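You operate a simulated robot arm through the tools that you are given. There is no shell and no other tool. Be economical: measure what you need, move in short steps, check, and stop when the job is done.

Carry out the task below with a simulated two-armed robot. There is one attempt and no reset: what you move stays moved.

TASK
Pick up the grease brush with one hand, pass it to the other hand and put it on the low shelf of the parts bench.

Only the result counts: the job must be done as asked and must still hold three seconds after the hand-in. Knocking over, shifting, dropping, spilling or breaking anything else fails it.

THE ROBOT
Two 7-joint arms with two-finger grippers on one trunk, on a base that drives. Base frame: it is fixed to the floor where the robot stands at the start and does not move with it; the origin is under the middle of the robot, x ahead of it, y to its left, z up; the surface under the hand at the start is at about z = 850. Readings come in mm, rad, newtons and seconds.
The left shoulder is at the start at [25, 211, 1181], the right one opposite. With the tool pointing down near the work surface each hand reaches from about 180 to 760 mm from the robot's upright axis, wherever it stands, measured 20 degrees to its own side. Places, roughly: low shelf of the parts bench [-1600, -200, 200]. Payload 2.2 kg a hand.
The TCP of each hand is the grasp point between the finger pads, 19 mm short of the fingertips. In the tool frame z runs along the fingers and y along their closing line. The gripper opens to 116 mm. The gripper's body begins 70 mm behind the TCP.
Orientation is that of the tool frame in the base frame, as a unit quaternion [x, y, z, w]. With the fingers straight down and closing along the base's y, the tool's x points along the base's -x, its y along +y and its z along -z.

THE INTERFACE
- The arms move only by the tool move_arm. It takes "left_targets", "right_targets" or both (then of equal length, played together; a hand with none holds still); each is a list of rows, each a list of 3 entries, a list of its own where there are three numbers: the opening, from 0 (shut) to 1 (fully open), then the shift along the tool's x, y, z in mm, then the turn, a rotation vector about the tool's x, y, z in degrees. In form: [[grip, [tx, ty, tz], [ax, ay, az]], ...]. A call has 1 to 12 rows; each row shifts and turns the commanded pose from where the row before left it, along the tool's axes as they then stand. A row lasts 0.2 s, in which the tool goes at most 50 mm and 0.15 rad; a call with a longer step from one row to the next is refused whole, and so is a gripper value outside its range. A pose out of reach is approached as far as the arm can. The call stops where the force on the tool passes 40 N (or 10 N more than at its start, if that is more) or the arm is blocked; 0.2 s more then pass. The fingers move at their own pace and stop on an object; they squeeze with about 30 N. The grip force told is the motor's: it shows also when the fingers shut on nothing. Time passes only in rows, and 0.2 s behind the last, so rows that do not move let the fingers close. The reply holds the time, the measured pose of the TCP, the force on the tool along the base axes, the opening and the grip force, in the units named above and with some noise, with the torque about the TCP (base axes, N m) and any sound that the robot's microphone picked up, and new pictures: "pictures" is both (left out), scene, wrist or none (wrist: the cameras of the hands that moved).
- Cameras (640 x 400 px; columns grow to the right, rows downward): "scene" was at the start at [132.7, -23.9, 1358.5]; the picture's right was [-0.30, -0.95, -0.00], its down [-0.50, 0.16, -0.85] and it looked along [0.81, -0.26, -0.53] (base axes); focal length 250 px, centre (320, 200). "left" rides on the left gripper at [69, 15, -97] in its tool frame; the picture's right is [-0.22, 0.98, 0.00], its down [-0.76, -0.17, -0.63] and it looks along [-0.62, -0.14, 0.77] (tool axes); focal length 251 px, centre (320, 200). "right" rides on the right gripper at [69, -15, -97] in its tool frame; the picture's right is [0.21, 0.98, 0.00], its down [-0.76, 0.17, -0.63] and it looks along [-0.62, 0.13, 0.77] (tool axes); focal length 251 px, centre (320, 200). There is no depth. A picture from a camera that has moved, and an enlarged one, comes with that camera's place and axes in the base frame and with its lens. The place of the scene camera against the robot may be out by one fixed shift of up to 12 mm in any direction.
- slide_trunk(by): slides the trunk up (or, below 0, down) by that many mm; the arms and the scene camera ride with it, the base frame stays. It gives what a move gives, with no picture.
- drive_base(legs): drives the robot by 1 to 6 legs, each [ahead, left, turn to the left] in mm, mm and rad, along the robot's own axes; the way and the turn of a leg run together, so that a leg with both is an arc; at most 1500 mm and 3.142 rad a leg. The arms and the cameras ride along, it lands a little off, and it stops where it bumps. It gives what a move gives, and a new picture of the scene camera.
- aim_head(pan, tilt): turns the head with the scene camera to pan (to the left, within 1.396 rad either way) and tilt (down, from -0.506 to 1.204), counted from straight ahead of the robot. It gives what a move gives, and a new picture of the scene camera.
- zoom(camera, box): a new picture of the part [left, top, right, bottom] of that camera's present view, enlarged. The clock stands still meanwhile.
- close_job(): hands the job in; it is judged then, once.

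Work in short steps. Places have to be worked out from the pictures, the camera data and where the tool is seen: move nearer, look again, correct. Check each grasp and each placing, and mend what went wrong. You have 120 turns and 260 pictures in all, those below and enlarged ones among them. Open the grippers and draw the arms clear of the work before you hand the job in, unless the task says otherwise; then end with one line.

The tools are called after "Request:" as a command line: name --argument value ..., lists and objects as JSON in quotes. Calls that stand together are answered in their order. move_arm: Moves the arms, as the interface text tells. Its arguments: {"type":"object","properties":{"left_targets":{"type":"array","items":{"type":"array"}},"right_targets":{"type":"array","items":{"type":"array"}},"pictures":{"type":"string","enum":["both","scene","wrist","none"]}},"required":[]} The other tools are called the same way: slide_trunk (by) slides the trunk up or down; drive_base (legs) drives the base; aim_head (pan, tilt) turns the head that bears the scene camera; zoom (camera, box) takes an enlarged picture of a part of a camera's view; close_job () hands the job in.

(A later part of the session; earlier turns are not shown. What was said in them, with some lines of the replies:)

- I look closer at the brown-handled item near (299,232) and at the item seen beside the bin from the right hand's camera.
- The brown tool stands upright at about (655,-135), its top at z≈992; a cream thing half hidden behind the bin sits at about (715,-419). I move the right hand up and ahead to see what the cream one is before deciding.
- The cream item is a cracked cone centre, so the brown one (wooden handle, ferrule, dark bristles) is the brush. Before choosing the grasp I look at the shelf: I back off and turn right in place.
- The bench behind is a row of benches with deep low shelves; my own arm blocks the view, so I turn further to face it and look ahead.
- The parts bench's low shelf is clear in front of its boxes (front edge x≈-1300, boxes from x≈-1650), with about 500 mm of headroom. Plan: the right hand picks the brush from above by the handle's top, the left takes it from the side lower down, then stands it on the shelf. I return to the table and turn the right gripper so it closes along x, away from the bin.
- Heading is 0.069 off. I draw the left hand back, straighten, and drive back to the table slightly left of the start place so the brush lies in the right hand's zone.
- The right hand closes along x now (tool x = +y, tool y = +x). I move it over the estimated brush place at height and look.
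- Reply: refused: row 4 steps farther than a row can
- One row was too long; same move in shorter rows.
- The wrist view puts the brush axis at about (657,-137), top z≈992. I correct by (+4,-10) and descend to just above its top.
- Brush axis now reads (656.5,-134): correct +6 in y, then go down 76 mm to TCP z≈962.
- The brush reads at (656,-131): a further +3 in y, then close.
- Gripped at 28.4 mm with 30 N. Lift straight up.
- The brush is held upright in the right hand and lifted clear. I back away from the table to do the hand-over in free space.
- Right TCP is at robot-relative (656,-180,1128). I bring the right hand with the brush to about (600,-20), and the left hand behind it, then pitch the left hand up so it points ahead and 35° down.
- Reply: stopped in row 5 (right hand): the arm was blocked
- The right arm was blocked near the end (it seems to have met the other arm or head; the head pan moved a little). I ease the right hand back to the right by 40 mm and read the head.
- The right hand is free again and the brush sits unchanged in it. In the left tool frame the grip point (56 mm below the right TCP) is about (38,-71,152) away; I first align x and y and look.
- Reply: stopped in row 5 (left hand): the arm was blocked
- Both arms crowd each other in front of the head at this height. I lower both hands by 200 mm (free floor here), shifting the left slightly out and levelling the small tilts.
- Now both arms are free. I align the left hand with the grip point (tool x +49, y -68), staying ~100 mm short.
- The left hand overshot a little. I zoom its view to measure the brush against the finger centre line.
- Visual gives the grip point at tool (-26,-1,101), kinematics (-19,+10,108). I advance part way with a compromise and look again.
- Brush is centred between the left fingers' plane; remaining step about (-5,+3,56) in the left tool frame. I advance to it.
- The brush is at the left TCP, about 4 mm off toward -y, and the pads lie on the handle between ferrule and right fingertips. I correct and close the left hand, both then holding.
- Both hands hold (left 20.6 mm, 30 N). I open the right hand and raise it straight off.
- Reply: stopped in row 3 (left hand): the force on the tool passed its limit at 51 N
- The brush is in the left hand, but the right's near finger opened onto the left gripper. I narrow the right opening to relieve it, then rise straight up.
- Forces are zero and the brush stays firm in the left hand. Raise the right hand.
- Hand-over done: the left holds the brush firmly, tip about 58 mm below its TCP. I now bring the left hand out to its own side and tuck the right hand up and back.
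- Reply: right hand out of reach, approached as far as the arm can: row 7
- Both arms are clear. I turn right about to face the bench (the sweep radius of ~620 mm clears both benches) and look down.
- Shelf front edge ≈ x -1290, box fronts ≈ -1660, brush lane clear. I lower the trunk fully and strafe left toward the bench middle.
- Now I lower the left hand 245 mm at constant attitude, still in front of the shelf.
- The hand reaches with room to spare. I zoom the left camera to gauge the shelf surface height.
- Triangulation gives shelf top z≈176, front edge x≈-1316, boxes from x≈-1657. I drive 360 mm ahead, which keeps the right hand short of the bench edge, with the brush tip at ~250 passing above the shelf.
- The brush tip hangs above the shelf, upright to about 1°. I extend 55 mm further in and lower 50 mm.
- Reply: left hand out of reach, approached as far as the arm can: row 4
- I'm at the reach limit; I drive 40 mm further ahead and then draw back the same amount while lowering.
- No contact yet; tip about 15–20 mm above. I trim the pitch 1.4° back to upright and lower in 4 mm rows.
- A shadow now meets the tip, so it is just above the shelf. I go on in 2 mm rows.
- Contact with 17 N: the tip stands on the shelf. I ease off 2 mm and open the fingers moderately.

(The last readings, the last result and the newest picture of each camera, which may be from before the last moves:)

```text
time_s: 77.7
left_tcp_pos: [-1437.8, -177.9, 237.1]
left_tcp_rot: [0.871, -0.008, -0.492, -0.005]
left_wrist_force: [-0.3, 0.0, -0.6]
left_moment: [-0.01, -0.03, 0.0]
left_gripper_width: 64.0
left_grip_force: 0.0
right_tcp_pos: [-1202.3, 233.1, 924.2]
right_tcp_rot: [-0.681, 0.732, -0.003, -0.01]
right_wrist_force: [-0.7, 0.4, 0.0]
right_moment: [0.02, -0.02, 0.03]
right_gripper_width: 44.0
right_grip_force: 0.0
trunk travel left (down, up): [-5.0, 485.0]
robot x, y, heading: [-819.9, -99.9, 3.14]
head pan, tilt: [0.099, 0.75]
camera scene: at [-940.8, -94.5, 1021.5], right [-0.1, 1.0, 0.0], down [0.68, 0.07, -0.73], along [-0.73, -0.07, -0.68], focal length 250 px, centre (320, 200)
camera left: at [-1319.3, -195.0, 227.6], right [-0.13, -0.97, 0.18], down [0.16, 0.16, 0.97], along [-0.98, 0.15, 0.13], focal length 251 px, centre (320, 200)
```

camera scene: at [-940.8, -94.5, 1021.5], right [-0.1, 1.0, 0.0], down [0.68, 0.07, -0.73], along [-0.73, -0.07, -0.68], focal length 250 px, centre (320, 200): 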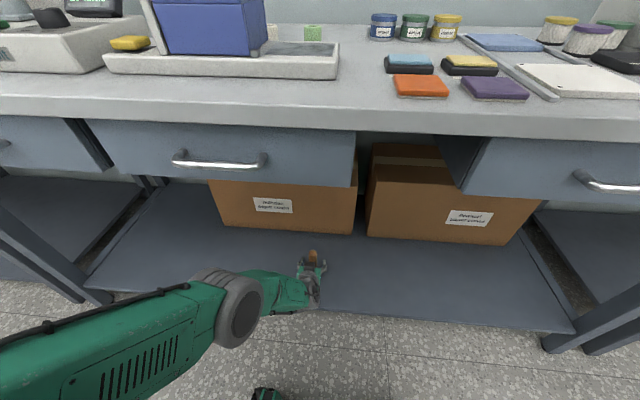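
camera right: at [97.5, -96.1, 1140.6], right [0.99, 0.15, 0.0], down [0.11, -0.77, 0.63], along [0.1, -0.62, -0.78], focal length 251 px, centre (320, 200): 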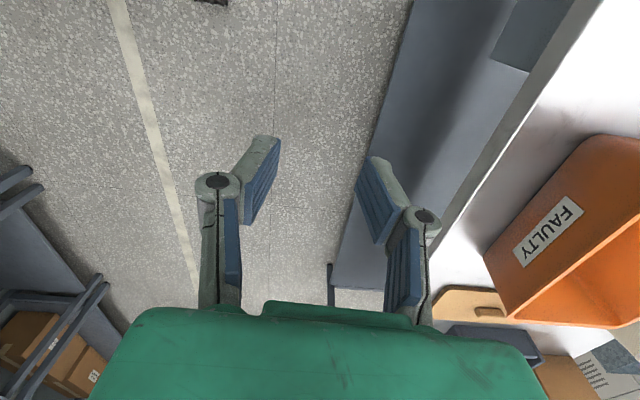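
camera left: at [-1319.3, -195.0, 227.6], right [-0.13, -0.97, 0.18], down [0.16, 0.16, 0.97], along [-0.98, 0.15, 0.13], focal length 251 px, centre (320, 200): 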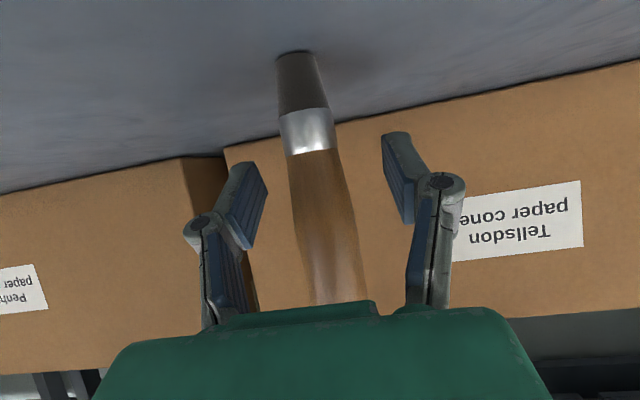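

The brush stands by itself between the open fingers. I withdraw straight back along the tool axis.

Request:
move_arm --left_targets '[[0.6, [0, 0, -15], [0, 0, 0]], [0.6, [0, 0, -25], [0, 0, 0]], [0.6, [0, 0, -35], [0, 0, 0]], [0.6, [0, 0, -40], [0, 0, 0]], [0.6, [0, 0, 0], [0, 0, 0]]]' --pictures "both"

```text
time_s: 78.9
left_tcp_pos: [-1339.3, -178.1, 297.2]
left_tcp_rot: [0.87, -0.008, -0.493, -0.006]
left_wrist_force: [0.8, 0.5, 1.2]
left_moment: [0.0, 0.03, 0.02]
left_gripper_width: 69.8
left_grip_force: 0.1
right_tcp_pos: [-1202.5, 233.4, 924.4]
right_tcp_rot: [-0.681, 0.732, -0.003, -0.009]
right_wrist_force: [-0.2, 0.2, -0.2]
right_moment: [0.0, 0.0, 0.0]
right_gripper_width: 44.1
right_grip_force: 0.1
trunk travel left (down, up): [-5.0, 485.0]
robot x, y, heading: [-818.8, -96.6, 3.139]
head pan, tilt: [0.099, 0.75]
camera scene: at [-940.7, -94.1, 1021.5], right [-0.1, 1.0, 0.0], down [0.68, 0.07, -0.73], along [-0.73, -0.07, -0.68], focal length 250 px, centre (320, 200)
camera left: at [-1221.0, -196.9, 287.8], right [-0.13, -0.97, 0.18], down [0.16, 0.16, 0.97], along [-0.98, 0.15, 0.13], focal length 251 px, centre (320, 200)
```

scene: 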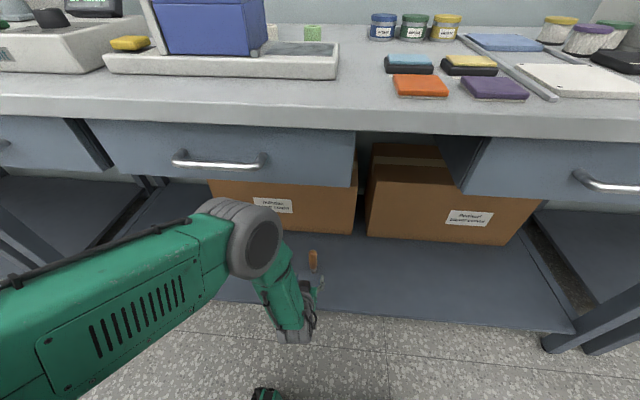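
left: 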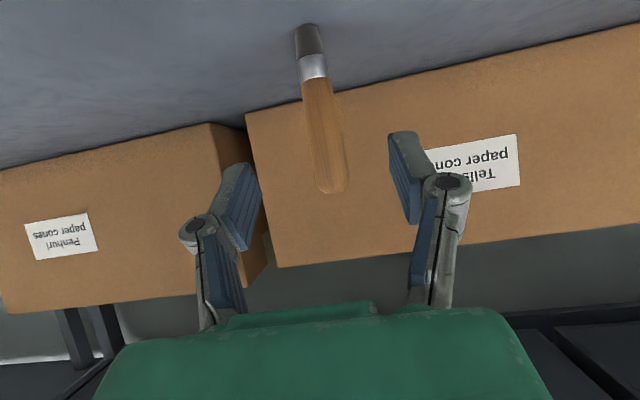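

The brush stands upright, free and clear of the hand. I back the robot away so both arms are clear, opening the grippers, and check once more.

Request:
drive_base --legs '[[-300, 0, 0]]'

Request:
move_arm --left_targets '[[1, [0, 0, 0], [0, 0, 0]], [1, [0, 0, 0], [0, 0, 0]], [1, [0, 0, 0], [0, 0, 0]]]' --right_targets '[[1, [0, 0, 0], [0, 0, 0]], [1, [0, 0, 0], [0, 0, 0]], [1, [0, 0, 0], [0, 0, 0]]]' --pictures "none"

Request:
zoom --camera "scene" --box '[200, 100, 440, 250]'

```text
time_s: 81.0
left_tcp_pos: [-1038.9, -180.1, 296.8]
left_tcp_rot: [0.87, -0.008, -0.493, -0.006]
left_wrist_force: [-0.3, -0.4, 0.1]
left_moment: [0.02, 0.0, 0.05]
left_gripper_width: 69.7
left_grip_force: 0.1
right_tcp_pos: [-901.3, 232.8, 923.2]
right_tcp_rot: [-0.681, 0.732, -0.003, -0.01]
right_wrist_force: [0.4, 0.7, 0.7]
right_moment: [0.02, 0.01, 0.0]
right_gripper_width: 44.2
right_grip_force: 0.0
trunk travel left (down, up): [-5.0, 485.0]
robot x, y, heading: [-515.1, -99.2, 3.14]
head pan, tilt: [0.099, 0.75]
camera scene: at [-639.6, -94.9, 1021.6], right [-0.1, 1.0, 0.0], down [0.68, 0.07, -0.73], along [-0.73, -0.07, -0.68], focal length 250 px, centre (320, 200)
```

scene: 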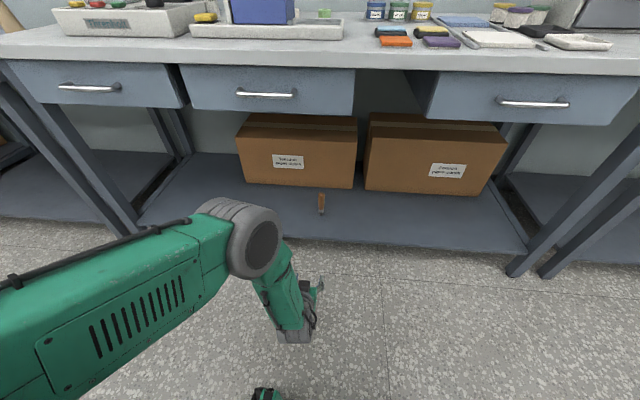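

```text
time_s: 81.8
left_tcp_pos: [-1038.0, -180.1, 299.0]
left_tcp_rot: [0.87, -0.007, -0.493, -0.005]
left_wrist_force: [-0.5, -1.4, 0.1]
left_moment: [-0.01, 0.0, 0.0]
left_gripper_width: 115.7
left_grip_force: 0.1
right_tcp_pos: [-901.9, 231.8, 921.6]
right_tcp_rot: [-0.68, 0.733, -0.006, -0.008]
right_wrist_force: [-0.3, 0.3, -0.4]
right_moment: [-0.04, -0.05, -0.02]
right_gripper_width: 115.9
right_grip_force: 0.1
trunk travel left (down, up): [-5.0, 485.0]
robot x, y, heading: [-517.2, -98.0, 3.141]
head pan, tilt: [0.099, 0.75]
```

```text
2.67 times, centred on (320, 175) of scene
camera zoom: at [-640.1, -94.9, 1021.5], right [-0.1, 1.0, 0.0], down [0.68, 0.07, -0.73], along [-0.73, -0.07, -0.68], focal length 667 px, centre (320, 267)
```

zoom: 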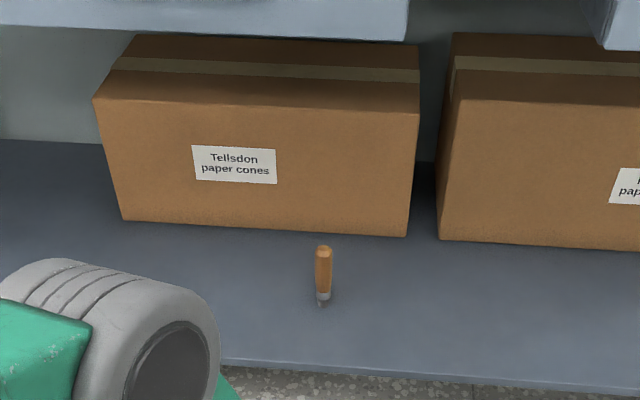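

The brush stands steadily on the low shelf, well inside its edge, nothing else was moved, and both grippers are open and clear. I hand in.

Request:
close_job

```text
The job is handed in.
```

The right hand picked up the grease brush and passed it to the left, which stood it upright on the parts bench's low shelf; I've handed the job in, with both grippers open and clear.
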